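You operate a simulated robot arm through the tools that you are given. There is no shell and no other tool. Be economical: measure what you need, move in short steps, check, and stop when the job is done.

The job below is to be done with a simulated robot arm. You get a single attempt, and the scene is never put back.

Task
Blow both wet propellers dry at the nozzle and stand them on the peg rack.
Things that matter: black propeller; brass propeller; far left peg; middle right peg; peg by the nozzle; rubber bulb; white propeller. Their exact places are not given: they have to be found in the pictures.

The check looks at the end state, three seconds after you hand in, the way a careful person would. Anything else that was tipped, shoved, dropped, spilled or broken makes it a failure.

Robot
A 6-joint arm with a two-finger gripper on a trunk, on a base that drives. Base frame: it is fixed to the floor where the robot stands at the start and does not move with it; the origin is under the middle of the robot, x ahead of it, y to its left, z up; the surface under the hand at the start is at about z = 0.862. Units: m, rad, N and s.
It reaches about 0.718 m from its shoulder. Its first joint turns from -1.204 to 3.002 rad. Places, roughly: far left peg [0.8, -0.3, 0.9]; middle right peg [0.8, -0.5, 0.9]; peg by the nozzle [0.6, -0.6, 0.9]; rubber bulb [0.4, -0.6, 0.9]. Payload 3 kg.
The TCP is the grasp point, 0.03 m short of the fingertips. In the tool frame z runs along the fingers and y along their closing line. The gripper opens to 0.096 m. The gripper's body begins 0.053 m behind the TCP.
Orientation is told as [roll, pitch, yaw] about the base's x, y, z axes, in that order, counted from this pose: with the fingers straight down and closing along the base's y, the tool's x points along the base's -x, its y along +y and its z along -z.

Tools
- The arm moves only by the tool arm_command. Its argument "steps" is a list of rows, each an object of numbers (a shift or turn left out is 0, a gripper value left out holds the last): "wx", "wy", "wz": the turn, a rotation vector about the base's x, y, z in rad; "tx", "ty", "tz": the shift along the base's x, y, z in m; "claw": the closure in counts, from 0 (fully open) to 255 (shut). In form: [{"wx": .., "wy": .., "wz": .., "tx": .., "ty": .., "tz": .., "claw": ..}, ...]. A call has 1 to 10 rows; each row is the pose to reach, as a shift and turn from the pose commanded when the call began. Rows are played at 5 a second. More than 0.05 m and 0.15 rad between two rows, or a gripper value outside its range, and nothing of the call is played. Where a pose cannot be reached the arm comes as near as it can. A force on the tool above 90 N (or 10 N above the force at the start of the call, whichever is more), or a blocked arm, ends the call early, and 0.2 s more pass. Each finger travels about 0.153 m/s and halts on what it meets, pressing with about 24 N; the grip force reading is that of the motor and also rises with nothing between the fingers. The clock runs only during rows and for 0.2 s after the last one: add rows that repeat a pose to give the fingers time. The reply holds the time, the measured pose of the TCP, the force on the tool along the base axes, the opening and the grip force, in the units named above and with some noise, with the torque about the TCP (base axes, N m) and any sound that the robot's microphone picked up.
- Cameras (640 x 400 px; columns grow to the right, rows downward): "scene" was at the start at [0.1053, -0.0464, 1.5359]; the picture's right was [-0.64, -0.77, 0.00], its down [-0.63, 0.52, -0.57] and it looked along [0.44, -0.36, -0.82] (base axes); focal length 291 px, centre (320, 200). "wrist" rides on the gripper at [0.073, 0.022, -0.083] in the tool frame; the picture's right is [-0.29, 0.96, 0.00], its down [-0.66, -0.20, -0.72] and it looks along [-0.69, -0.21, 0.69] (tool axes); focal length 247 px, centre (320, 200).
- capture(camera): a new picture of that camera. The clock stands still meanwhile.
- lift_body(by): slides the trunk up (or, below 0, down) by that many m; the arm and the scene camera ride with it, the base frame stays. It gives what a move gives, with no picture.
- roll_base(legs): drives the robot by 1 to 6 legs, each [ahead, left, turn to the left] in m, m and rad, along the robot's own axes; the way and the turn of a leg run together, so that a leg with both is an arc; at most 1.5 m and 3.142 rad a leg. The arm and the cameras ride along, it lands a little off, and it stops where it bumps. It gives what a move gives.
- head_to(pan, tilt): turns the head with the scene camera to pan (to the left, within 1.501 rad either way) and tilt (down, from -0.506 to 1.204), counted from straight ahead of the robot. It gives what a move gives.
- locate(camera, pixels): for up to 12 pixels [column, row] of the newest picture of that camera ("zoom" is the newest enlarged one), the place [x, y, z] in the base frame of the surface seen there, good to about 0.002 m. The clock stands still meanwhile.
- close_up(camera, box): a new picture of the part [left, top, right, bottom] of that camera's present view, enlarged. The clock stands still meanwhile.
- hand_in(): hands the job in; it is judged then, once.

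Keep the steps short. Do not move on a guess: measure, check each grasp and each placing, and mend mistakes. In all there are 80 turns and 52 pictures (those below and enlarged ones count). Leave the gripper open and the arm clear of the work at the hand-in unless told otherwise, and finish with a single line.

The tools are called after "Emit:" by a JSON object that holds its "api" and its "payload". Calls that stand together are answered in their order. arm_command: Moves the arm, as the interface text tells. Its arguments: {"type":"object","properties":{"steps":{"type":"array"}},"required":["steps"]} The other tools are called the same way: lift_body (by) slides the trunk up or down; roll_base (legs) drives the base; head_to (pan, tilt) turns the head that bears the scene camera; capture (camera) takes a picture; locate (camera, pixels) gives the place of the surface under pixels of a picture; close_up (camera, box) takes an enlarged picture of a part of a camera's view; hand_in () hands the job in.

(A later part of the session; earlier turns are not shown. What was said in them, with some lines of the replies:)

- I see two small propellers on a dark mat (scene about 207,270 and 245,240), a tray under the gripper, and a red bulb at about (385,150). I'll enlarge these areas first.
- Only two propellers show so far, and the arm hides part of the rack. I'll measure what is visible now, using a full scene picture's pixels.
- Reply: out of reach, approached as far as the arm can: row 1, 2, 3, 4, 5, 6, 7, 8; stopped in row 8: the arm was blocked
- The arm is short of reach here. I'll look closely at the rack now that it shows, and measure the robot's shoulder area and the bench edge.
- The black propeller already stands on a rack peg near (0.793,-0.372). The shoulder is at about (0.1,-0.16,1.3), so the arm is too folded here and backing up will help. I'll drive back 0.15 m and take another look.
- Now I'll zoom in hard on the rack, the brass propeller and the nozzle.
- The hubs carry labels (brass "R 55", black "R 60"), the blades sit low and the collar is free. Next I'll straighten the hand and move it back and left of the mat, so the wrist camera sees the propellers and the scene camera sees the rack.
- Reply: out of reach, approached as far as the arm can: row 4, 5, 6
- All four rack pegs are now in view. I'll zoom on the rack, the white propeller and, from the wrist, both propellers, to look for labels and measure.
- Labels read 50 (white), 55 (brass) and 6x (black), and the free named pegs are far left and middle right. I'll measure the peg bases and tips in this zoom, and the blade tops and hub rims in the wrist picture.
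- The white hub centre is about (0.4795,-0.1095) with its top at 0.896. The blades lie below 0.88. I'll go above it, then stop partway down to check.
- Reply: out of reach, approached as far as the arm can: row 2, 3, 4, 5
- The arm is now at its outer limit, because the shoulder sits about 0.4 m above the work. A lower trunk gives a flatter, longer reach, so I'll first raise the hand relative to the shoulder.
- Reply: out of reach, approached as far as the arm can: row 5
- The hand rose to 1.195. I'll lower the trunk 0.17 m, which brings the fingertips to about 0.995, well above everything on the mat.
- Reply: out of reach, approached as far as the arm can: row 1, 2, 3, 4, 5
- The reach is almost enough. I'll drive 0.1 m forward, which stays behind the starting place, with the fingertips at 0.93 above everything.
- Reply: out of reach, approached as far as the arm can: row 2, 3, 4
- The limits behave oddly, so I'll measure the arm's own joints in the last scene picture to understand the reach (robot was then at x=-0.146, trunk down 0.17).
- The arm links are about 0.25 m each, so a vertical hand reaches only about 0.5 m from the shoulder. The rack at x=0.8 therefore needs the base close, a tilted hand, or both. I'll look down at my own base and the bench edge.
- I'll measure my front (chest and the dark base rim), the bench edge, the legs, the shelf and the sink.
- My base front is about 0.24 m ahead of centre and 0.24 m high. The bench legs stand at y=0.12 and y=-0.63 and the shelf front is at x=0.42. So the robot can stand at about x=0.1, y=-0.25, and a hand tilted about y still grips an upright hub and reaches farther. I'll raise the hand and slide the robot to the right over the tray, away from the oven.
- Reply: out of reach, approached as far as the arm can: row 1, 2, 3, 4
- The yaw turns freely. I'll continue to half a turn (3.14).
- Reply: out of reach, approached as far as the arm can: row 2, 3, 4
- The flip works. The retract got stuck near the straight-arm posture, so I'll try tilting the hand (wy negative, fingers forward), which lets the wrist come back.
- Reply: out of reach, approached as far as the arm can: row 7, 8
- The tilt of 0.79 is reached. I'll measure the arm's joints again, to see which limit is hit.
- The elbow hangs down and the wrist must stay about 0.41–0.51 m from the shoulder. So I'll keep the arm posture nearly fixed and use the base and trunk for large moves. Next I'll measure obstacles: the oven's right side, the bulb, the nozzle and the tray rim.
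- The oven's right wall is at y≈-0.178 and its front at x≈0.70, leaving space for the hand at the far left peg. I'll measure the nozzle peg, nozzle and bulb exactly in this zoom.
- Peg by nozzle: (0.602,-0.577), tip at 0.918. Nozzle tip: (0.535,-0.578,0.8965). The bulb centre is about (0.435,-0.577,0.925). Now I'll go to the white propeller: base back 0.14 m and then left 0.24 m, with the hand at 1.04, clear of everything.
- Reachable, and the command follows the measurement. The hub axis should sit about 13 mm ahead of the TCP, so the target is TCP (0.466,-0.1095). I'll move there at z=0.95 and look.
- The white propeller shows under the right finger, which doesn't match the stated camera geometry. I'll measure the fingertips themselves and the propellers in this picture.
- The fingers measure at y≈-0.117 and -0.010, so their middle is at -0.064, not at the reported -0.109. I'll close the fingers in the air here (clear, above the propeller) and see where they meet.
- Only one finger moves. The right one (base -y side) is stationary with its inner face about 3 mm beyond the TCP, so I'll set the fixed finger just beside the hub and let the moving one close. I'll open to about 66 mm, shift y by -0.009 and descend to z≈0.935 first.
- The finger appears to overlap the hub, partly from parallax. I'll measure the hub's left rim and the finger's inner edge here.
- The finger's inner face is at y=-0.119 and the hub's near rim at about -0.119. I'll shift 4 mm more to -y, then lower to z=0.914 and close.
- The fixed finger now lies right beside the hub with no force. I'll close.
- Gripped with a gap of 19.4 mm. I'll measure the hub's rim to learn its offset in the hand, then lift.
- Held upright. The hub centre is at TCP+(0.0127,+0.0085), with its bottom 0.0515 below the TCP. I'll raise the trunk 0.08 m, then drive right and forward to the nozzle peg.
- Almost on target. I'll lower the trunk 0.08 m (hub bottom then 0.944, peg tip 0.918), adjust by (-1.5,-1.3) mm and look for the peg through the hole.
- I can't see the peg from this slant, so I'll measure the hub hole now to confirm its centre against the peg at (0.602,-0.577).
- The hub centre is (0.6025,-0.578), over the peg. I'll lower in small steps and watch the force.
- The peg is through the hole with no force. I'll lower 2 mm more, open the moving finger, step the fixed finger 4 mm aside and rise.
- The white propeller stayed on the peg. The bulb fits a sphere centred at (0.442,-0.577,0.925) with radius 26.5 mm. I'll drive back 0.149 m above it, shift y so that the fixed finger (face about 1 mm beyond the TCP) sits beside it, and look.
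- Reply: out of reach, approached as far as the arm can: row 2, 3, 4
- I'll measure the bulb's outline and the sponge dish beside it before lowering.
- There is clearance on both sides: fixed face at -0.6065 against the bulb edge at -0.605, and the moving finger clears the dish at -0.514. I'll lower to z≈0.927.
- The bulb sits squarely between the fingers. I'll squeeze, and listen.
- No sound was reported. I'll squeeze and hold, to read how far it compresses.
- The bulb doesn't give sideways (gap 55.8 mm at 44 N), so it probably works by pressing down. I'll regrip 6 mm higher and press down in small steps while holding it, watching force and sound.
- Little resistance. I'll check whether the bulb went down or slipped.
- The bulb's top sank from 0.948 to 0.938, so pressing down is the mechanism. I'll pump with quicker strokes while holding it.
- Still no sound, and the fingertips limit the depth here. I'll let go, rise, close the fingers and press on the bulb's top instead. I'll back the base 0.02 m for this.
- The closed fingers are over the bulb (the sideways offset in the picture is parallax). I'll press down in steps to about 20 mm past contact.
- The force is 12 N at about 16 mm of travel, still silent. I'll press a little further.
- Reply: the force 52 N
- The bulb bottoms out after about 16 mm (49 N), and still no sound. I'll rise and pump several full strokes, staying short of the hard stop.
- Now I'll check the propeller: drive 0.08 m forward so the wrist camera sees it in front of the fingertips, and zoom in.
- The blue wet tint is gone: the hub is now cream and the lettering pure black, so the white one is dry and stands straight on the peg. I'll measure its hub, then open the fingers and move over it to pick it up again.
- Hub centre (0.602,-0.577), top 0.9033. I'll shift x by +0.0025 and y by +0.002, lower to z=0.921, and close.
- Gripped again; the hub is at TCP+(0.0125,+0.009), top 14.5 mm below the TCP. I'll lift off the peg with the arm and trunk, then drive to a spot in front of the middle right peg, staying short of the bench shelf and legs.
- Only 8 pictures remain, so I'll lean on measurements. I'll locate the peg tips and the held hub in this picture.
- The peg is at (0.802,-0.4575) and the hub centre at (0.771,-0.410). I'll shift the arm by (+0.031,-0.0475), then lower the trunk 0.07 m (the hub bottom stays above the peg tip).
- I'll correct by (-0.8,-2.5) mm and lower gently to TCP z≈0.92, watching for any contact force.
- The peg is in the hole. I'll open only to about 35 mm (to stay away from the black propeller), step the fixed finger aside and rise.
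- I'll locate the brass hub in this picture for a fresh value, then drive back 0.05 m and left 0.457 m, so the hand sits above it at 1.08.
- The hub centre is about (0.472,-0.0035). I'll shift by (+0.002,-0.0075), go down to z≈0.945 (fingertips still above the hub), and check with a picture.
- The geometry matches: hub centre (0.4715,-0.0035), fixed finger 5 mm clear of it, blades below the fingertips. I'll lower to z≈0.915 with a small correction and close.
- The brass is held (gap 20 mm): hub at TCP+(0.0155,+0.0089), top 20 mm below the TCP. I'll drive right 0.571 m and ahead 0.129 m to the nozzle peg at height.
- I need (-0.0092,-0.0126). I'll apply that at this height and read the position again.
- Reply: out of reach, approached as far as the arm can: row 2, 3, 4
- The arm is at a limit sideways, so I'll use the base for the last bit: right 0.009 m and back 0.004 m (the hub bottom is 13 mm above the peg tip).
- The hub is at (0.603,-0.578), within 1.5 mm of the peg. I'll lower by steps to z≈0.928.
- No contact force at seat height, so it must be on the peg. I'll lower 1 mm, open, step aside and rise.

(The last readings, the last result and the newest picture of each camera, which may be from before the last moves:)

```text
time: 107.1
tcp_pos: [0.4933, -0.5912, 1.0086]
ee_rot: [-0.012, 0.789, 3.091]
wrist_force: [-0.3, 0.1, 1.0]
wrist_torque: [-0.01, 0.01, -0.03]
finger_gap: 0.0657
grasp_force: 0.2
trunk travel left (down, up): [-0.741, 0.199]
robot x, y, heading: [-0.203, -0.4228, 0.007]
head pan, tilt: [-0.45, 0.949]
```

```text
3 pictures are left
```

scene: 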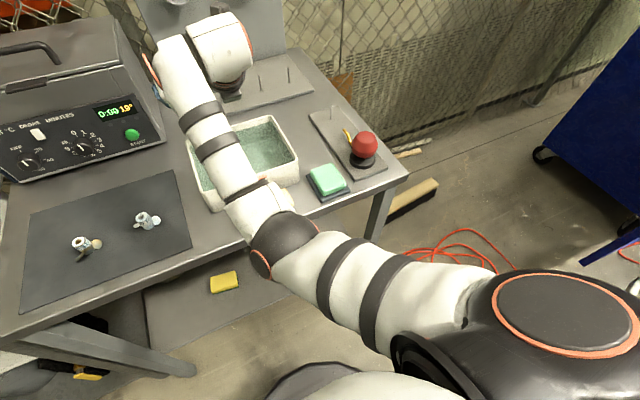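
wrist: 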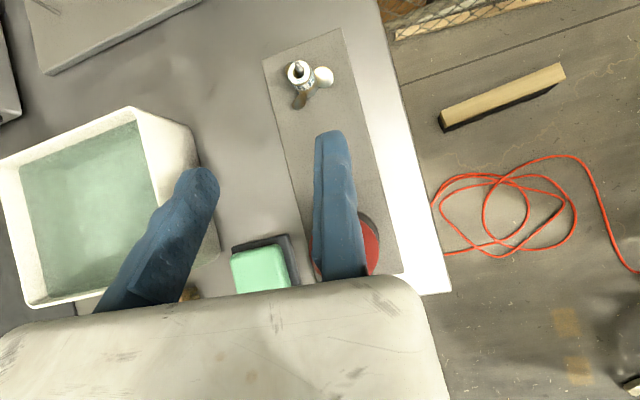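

The brass stands on the nozzle peg. I'll measure its hub now for the later regrasp. Then I'll move to the bulb: base back 0.061 m and left 0.014 m, fingers closed.

Emit:
{"api": "locate", "payload": {"camera": "wrist", "pixels": [[298, 61], [298, 84], [288, 74], [309, 72], [293, 80], [303, 79], [298, 67], [322, 76], [303, 98]]}}

Emit:
{"api": "roll_base", "payload": {"legs": [[-0.061, 0.014, 0]]}}

Emit:
{"api": "arm_command", "payload": {"steps": [{"claw": 160}, {"claw": 255}, {"claw": 255}, {"claw": 255}]}}

```text
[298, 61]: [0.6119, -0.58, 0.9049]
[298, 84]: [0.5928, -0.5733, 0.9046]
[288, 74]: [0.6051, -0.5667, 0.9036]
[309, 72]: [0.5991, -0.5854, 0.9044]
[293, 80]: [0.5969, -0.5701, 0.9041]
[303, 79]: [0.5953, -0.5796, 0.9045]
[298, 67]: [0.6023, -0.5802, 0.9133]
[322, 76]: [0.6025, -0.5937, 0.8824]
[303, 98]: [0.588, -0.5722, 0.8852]
```

```text
time: 108.1
tcp_pos: [0.4315, -0.5772, 1.0069]
ee_rot: [-0.011, 0.788, 3.092]
wrist_force: [-0.8, 0.2, 0.4]
wrist_torque: [0.01, 0.0, -0.04]
finger_gap: 0.0659
grasp_force: 0.2
trunk travel left (down, up): [-0.741, 0.199]
robot x, y, heading: [-0.2639, -0.4102, 0.012]
head pan, tilt: [-0.45, 0.949]
```

```text
time: 109.1
tcp_pos: [0.4314, -0.5779, 1.0072]
ee_rot: [-0.01, 0.79, 3.092]
wrist_force: [-0.2, 0.0, -0.6]
wrist_torque: [0.01, 0.02, 0.01]
finger_gap: 0.0
grasp_force: 23.9
trunk travel left (down, up): [-0.741, 0.199]
robot x, y, heading: [-0.2636, -0.4085, 0.009]
head pan, tilt: [-0.45, 0.949]
```

I'm exactly at the pressing spot, and the brass hub is at (0.602,-0.5765), top 0.9045. I'll press to the bottom stop and pump, as before.

Emit:
{"api": "arm_command", "payload": {"steps": [{"tz": -0.02}, {"tz": -0.03}, {"tz": -0.038}, {"tz": -0.044}, {"tz": -0.05}, {"tz": -0.055}, {"tz": -0.055}, {"tz": -0.03}, {"tz": -0.022}, {"tz": -0.022}]}}

Emit:
{"api": "arm_command", "payload": {"steps": [{"tz": -0.025}, {"tz": -0.029}, {"tz": -0.029}, {"tz": 0.0}, {"tz": 0.0}, {"tz": -0.025}, {"tz": -0.029}, {"tz": -0.029}, {"tz": 0.0}, {"tz": 0.0}]}}

Emit:
{"api": "arm_command", "payload": {"steps": [{"tz": -0.025}, {"tz": -0.029}, {"tz": -0.029}, {"tz": 0.0}, {"tz": 0.0}, {"tz": -0.025}, {"tz": -0.029}, {"tz": -0.029}, {"tz": 0.01}, {"tz": 0.03}]}}

```text
time: 111.3
tcp_pos: [0.4301, -0.5782, 0.9845]
ee_rot: [-0.01, 0.785, 3.09]
wrist_force: [-0.1, -1.0, 0.0]
wrist_torque: [0.0, 0.0, 0.01]
finger_gap: 0.0
grasp_force: 33.0
trunk travel left (down, up): [-0.741, 0.199]
robot x, y, heading: [-0.2653, -0.4117, 0.014]
head pan, tilt: [-0.45, 0.949]
```

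```text
time: 113.5
tcp_pos: [0.431, -0.5795, 0.986]
ee_rot: [-0.011, 0.788, 3.092]
wrist_force: [0.0, 0.3, 0.6]
wrist_torque: [-0.01, 0.0, 0.0]
finger_gap: 0.0
grasp_force: 32.8
trunk travel left (down, up): [-0.741, 0.199]
robot x, y, heading: [-0.265, -0.4103, 0.012]
head pan, tilt: [-0.45, 0.949]
```

```text
time: 115.7
tcp_pos: [0.4331, -0.5762, 1.0154]
ee_rot: [-0.011, 0.789, 3.091]
wrist_force: [-0.2, 0.4, 0.4]
wrist_torque: [-0.01, 0.02, 0.01]
finger_gap: 0.0
grasp_force: 32.9
trunk travel left (down, up): [-0.741, 0.199]
robot x, y, heading: [-0.2647, -0.4051, 0.011]
head pan, tilt: [-0.45, 0.949]
```

Now I'll check the brass: forward 0.08 m, then a zoom at the same spot as before.

Emit:
{"api": "roll_base", "payload": {"legs": [[0.08, 0, 0]]}}

Emit:
{"api": "close_up", "payload": {"camera": "wrist", "box": [270, 40, 390, 130]}}

Emit:
{"api": "locate", "payload": {"camera": "zoom", "pixels": [[259, 240], [350, 235], [305, 185], [305, 282], [300, 190], [300, 280]]}}

```text
time: 116.8
tcp_pos: [0.5131, -0.5766, 1.0152]
ee_rot: [-0.011, 0.79, 3.089]
wrist_force: [0.4, 0.0, 0.4]
wrist_torque: [0.01, 0.03, -0.02]
finger_gap: 0.0
grasp_force: 32.9
trunk travel left (down, up): [-0.741, 0.199]
robot x, y, heading: [-0.1802, -0.412, 0.008]
head pan, tilt: [-0.45, 0.949]
```

```text
4.44 times, centred on (330, 85) of wrist
```

zoom: 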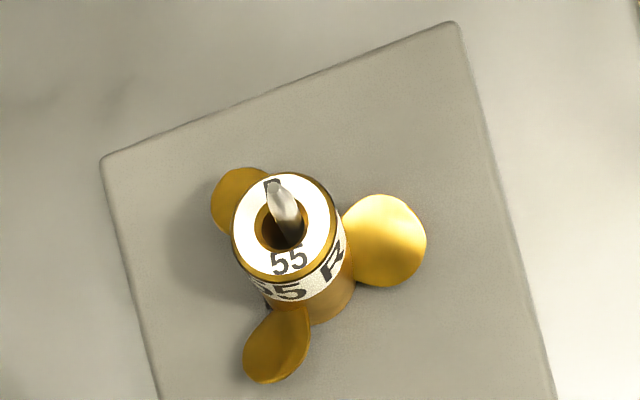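

```text
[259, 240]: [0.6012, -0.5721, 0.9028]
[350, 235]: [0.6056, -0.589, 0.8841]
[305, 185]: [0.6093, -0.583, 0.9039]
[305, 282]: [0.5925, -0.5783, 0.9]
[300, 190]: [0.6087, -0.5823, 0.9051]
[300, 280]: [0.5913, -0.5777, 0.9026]
```

The brass is dry too: black lettering, clean gold. I'll drive forward 0.0765 m and right 0.0125 m to stand over it, open, and come partway down.

Emit:
{"api": "roll_base", "payload": {"legs": [[0.0765, -0.0125, 0]]}}

Emit:
{"api": "arm_command", "payload": {"steps": [{"claw": 80}, {"claw": 80, "tz": -0.01}, {"claw": 80, "tz": -0.03}, {"claw": 80, "tz": -0.03}]}}

Emit:
{"api": "arm_command", "payload": {"steps": [{"tz": -0.002}, {"tz": -0.002}]}}

```text
time: 117.8
tcp_pos: [0.5888, -0.5898, 1.0154]
ee_rot: [-0.011, 0.788, 3.085]
wrist_force: [-0.3, -1.0, -0.5]
wrist_torque: [0.0, 0.0, 0.01]
finger_gap: 0.0
grasp_force: 33.2
trunk travel left (down, up): [-0.741, 0.199]
robot x, y, heading: [-0.1045, -0.4178, 0.01]
head pan, tilt: [-0.45, 0.949]
```

```text
time: 118.8
tcp_pos: [0.5859, -0.5916, 0.9868]
ee_rot: [-0.01, 0.789, 3.086]
wrist_force: [-0.4, 0.2, -0.1]
wrist_torque: [0.03, 0.0, -0.01]
finger_gap: 0.066
grasp_force: 0.0
trunk travel left (down, up): [-0.741, 0.199]
robot x, y, heading: [-0.1078, -0.4229, 0.009]
head pan, tilt: [-0.45, 0.949]
```

```text
time: 119.4
tcp_pos: [0.5875, -0.5916, 0.9846]
ee_rot: [-0.01, 0.787, 3.087]
wrist_force: [0.1, -0.2, 0.1]
wrist_torque: [0.05, 0.01, 0.0]
finger_gap: 0.0659
grasp_force: 0.1
trunk travel left (down, up): [-0.741, 0.199]
robot x, y, heading: [-0.1009, -0.4182, 0.006]
head pan, tilt: [-0.45, 0.949]
```

I'll shift (+0.0023,+0.003), so the hub needs only about 1.5 mm of sliding on the peg, lower to z≈0.919, and close.

Emit:
{"api": "arm_command", "payload": {"steps": [{"tx": 0.0023, "ty": 0.003}, {"tx": 0.0023, "ty": 0.003, "tz": -0.025}, {"tx": 0.0023, "ty": 0.003, "tz": -0.045}, {"tx": 0.0023, "ty": 0.003, "tz": -0.0655}, {"tx": 0.0023, "ty": 0.003, "tz": -0.0655}, {"tx": 0.0023, "ty": 0.003, "tz": -0.0655, "claw": 180}, {"tx": 0.0023, "ty": 0.003, "tz": -0.0655, "claw": 255}, {"tx": 0.0023, "ty": 0.003, "tz": -0.0655, "claw": 255}, {"tx": 0.0023, "ty": 0.003, "tz": -0.0655, "claw": 255}]}}

Emit:
{"api": "arm_command", "payload": {"steps": [{"tz": 0.015}, {"tz": 0.03}, {"tz": 0.045}, {"tz": 0.065}, {"tz": 0.065}]}}

Emit:
{"api": "lift_body", "payload": {"by": 0.07}}

```text
time: 121.4
tcp_pos: [0.592, -0.5883, 0.9189]
ee_rot: [-0.01, 0.791, 3.087]
wrist_force: [1.7, -0.6, 2.3]
wrist_torque: [0.06, -0.14, -0.03]
finger_gap: 0.0199
grasp_force: 23.8
trunk travel left (down, up): [-0.741, 0.199]
robot x, y, heading: [-0.1072, -0.4216, 0.012]
head pan, tilt: [-0.45, 0.949]
```

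```text
time: 122.6
tcp_pos: [0.5907, -0.5891, 0.9831]
ee_rot: [-0.01, 0.787, 3.087]
wrist_force: [0.5, 0.5, 0.2]
wrist_torque: [-0.04, 0.01, 0.0]
finger_gap: 0.0199
grasp_force: 24.1
trunk travel left (down, up): [-0.741, 0.199]
robot x, y, heading: [-0.1053, -0.42, 0.006]
head pan, tilt: [-0.45, 0.949]
```

```text
time: 123.7
tcp_pos: [0.5915, -0.5888, 1.053]
ee_rot: [-0.011, 0.788, 3.087]
wrist_force: [0.5, -0.4, -1.1]
wrist_torque: [0.0, 0.0, 0.01]
finger_gap: 0.0202
grasp_force: 24.0
trunk travel left (down, up): [-0.811, 0.129]
robot x, y, heading: [-0.1106, -0.4185, 0.004]
head pan, tilt: [-0.45, 0.949]
```

Held. Next is the far left peg at (0.8015,-0.288). I'll drive left 0.285 m and then ahead 0.19 m in two legs, with the hub bottom near 1.0 and clear of the oven (right wall at y=-0.178).

Emit:
{"api": "roll_base", "payload": {"legs": [[0, 0.285, 0], [0.1, 0, 0], [0.09, 0, 0]]}}

Emit:
{"api": "capture", "payload": {"camera": "wrist"}}

```text
time: 127.2
tcp_pos: [0.7776, -0.3019, 1.0534]
ee_rot: [-0.01, 0.79, 3.087]
wrist_force: [0.5, -0.6, -0.4]
wrist_torque: [0.0, 0.02, 0.01]
finger_gap: 0.0198
grasp_force: 24.1
trunk travel left (down, up): [-0.811, 0.129]
robot x, y, heading: [0.0806, -0.1344, 0.005]
head pan, tilt: [-0.45, 0.949]
```

```text
1 pictures are left
```

wrist: 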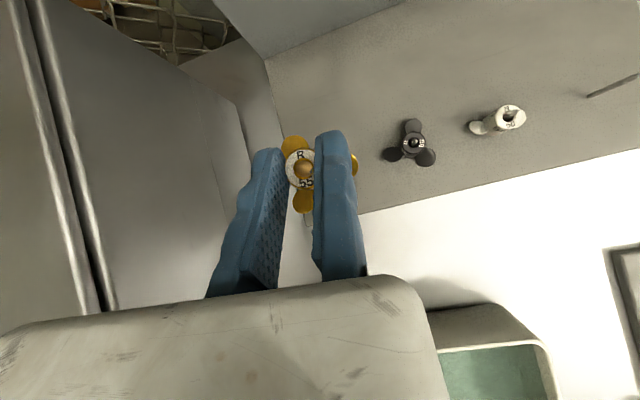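

White and black stand in place. I'll locate the held hub, plus the tops of white and black as a check.

Emit:
{"api": "locate", "payload": {"camera": "wrist", "pixels": [[287, 168], [286, 168], [300, 150], [301, 187], [291, 158], [291, 179], [303, 174], [510, 109], [521, 116], [500, 117], [508, 124], [413, 140]]}}

```text
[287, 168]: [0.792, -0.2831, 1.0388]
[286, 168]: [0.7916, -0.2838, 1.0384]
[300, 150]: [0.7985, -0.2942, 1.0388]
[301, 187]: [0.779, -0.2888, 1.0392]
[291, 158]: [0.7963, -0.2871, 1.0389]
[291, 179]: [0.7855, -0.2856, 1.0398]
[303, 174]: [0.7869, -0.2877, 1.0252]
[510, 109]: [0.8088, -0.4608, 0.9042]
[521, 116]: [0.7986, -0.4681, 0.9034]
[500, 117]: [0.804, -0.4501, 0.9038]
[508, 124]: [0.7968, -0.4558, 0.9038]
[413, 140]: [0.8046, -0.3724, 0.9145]
```

The hub centre is (0.789,-0.293) and the peg is at (0.8015,-0.288). I'll shift (+0.0127,+0.0048), then lower the trunk 0.07 m and re-read.

Emit:
{"api": "arm_command", "payload": {"steps": [{"tx": 0.006, "ty": 0.0024}, {"tx": 0.0127, "ty": 0.0048}, {"tx": 0.0127, "ty": 0.0048}]}}

Emit:
{"api": "lift_body", "payload": {"by": -0.07}}

Emit:
{"api": "arm_command", "payload": {"steps": [{"tz": -0.002}, {"tz": -0.002}]}}

Emit:
{"api": "arm_command", "payload": {"steps": [{"tz": -0.002}, {"tz": -0.002}]}}

```text
time: 128.0
tcp_pos: [0.79, -0.2982, 1.0538]
ee_rot: [-0.011, 0.79, 3.087]
wrist_force: [-0.4, -0.1, -0.2]
wrist_torque: [-0.04, 0.0, -0.02]
finger_gap: 0.0198
grasp_force: 24.2
trunk travel left (down, up): [-0.811, 0.129]
robot x, y, heading: [0.0791, -0.1294, 0.009]
head pan, tilt: [-0.45, 0.949]
```

```text
time: 129.0
tcp_pos: [0.7889, -0.2976, 0.9842]
ee_rot: [-0.01, 0.788, 3.087]
wrist_force: [0.6, -0.2, -1.0]
wrist_torque: [-0.02, 0.0, 0.0]
finger_gap: 0.02
grasp_force: 24.0
trunk travel left (down, up): [-0.741, 0.199]
robot x, y, heading: [0.0805, -0.1314, 0.005]
head pan, tilt: [-0.45, 0.949]
```

```text
time: 129.6
tcp_pos: [0.789, -0.2969, 0.9828]
ee_rot: [-0.01, 0.788, 3.089]
wrist_force: [-1.0, -0.1, -0.5]
wrist_torque: [-0.03, 0.01, 0.02]
finger_gap: 0.0199
grasp_force: 23.8
trunk travel left (down, up): [-0.741, 0.199]
robot x, y, heading: [0.0794, -0.1354, 0.006]
head pan, tilt: [-0.45, 0.949]
```

```text
time: 130.2
tcp_pos: [0.7913, -0.2972, 0.9802]
ee_rot: [-0.011, 0.789, 3.087]
wrist_force: [0.2, 0.1, -0.9]
wrist_torque: [0.0, 0.04, 0.02]
finger_gap: 0.02
grasp_force: 24.4
trunk travel left (down, up): [-0.741, 0.199]
robot x, y, heading: [0.0789, -0.1333, 0.002]
head pan, tilt: [-0.45, 0.949]
```

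The averages put the hub at (0.801,-0.288), on the peg line. I'll lower to z≈0.92 in steps.

Emit:
{"api": "arm_command", "payload": {"steps": [{"tz": -0.01}, {"tz": -0.02}, {"tz": -0.03}, {"tz": -0.04}, {"tz": -0.05}, {"tz": -0.058}, {"tz": -0.0605}, {"tz": -0.0605}]}}

```text
time: 132.0
tcp_pos: [0.7895, -0.2968, 0.9182]
ee_rot: [-0.01, 0.792, 3.089]
wrist_force: [1.9, -0.8, 4.5]
wrist_torque: [-0.04, -0.11, -0.03]
finger_gap: 0.0201
grasp_force: 24.4
trunk travel left (down, up): [-0.741, 0.199]
robot x, y, heading: [0.0782, -0.1281, 0.012]
head pan, tilt: [-0.45, 0.949]
```

A light 4.5 N at seat height means it's resting on the rack plate. I'll open, step aside, and rise.

Emit:
{"api": "arm_command", "payload": {"steps": [{"claw": 190}, {"claw": 140}, {"claw": 140}, {"ty": -0.003, "claw": 140}, {"tz": 0.02, "ty": -0.003, "claw": 140}, {"tz": 0.06, "ty": -0.003, "claw": 140}, {"tz": 0.08, "ty": -0.003, "claw": 140}, {"tz": 0.08, "ty": -0.003, "claw": 140}]}}

Emit:
{"api": "lift_body", "payload": {"by": 0.09}}

Emit:
{"api": "roll_base", "payload": {"legs": [[-0.26, 0, 0], [-0.1, -0.05, 0]]}}

Emit:
{"api": "arm_command", "payload": {"steps": [{"claw": 0}, {"claw": 0}, {"claw": 0}]}}

```text
time: 133.8
tcp_pos: [0.7908, -0.3009, 0.9997]
ee_rot: [-0.01, 0.789, 3.089]
wrist_force: [-0.3, 0.4, 0.2]
wrist_torque: [0.01, 0.01, 0.02]
finger_gap: 0.0432
grasp_force: 0.1
trunk travel left (down, up): [-0.741, 0.199]
robot x, y, heading: [0.0792, -0.1328, 0.009]
head pan, tilt: [-0.45, 0.949]
```

```text
time: 135.1
tcp_pos: [0.7918, -0.3012, 1.0883]
ee_rot: [-0.01, 0.79, 3.088]
wrist_force: [0.5, -1.3, 0.5]
wrist_torque: [0.03, -0.02, 0.01]
finger_gap: 0.0431
grasp_force: 0.1
trunk travel left (down, up): [-0.831, 0.109]
robot x, y, heading: [0.0817, -0.1325, 0.005]
head pan, tilt: [-0.45, 0.949]
```

```text
time: 137.8
tcp_pos: [0.4236, -0.3556, 1.0882]
ee_rot: [-0.011, 0.788, 3.083]
wrist_force: [0.2, 0.1, 0.0]
wrist_torque: [0.0, 0.0, 0.01]
finger_gap: 0.0432
grasp_force: 0.0
trunk travel left (down, up): [-0.831, 0.109]
robot x, y, heading: [-0.2877, -0.1844, 0.001]
head pan, tilt: [-0.45, 0.949]
```

```text
time: 138.6
tcp_pos: [0.425, -0.3557, 1.0885]
ee_rot: [-0.011, 0.789, 3.084]
wrist_force: [-0.6, 0.1, 0.9]
wrist_torque: [0.02, 0.07, 0.02]
finger_gap: 0.0958
grasp_force: 0.1
trunk travel left (down, up): [-0.831, 0.109]
robot x, y, heading: [-0.2878, -0.1811, 0.005]
head pan, tilt: [-0.45, 0.949]
```

Gripper open and clear. For my one remaining picture I'll drive right 0.4 m, so the arm doesn't block the head camera, and aim it at the rack.

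Emit:
{"api": "roll_base", "payload": {"legs": [[0, -0.4, 0]]}}

Emit:
{"api": "head_to", "payload": {"pan": 0.2, "tilt": 0.55}}

Emit:
{"api": "close_up", "payload": {"camera": "scene", "box": [160, 100, 480, 300]}}

```text
time: 141.1
tcp_pos: [0.4223, -0.7566, 1.0887]
ee_rot: [-0.011, 0.789, 3.079]
wrist_force: [0.6, 0.2, 1.1]
wrist_torque: [0.0, -0.03, 0.01]
finger_gap: 0.0958
grasp_force: 0.0
trunk travel left (down, up): [-0.831, 0.109]
robot x, y, heading: [-0.2866, -0.5856, -0.005]
head pan, tilt: [-0.45, 0.949]
```

```text
time: 142.1
tcp_pos: [0.4228, -0.7569, 1.0878]
ee_rot: [-0.011, 0.789, 3.077]
wrist_force: [0.0, 0.5, 0.0]
wrist_torque: [0.0, 0.02, 0.0]
finger_gap: 0.0958
grasp_force: 0.1
trunk travel left (down, up): [-0.831, 0.109]
robot x, y, heading: [-0.2875, -0.5824, -0.001]
head pan, tilt: [0.201, 0.55]
```

```text
2.00 times, centred on (320, 200) of scene
```

zoom: 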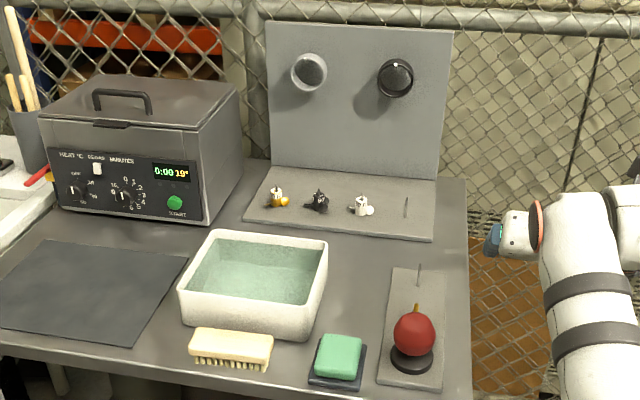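

All three propellers stand on the rack and nothing else has moved. I'll do a final height check on brass and white.

Emit:
{"api": "locate", "payload": {"camera": "zoom", "pixels": [[276, 191], [278, 195], [361, 199], [362, 205], [317, 194]]}}

```text
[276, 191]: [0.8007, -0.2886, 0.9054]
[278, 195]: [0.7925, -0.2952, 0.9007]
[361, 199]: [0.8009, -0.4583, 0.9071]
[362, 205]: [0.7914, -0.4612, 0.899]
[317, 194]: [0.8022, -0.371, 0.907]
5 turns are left
```

Both sit fully down on their pegs, at the same height as the black one. The gripper is open and the arm is clear, so I'm handing in.

Emit:
{"api": "hand_in", "payload": {}}

```text
The job is handed in.
```

I blew both wet propellers dry at the nozzle and stood them on the peg rack (white on the middle right peg, brass on the far left peg), and nothing else was moved.
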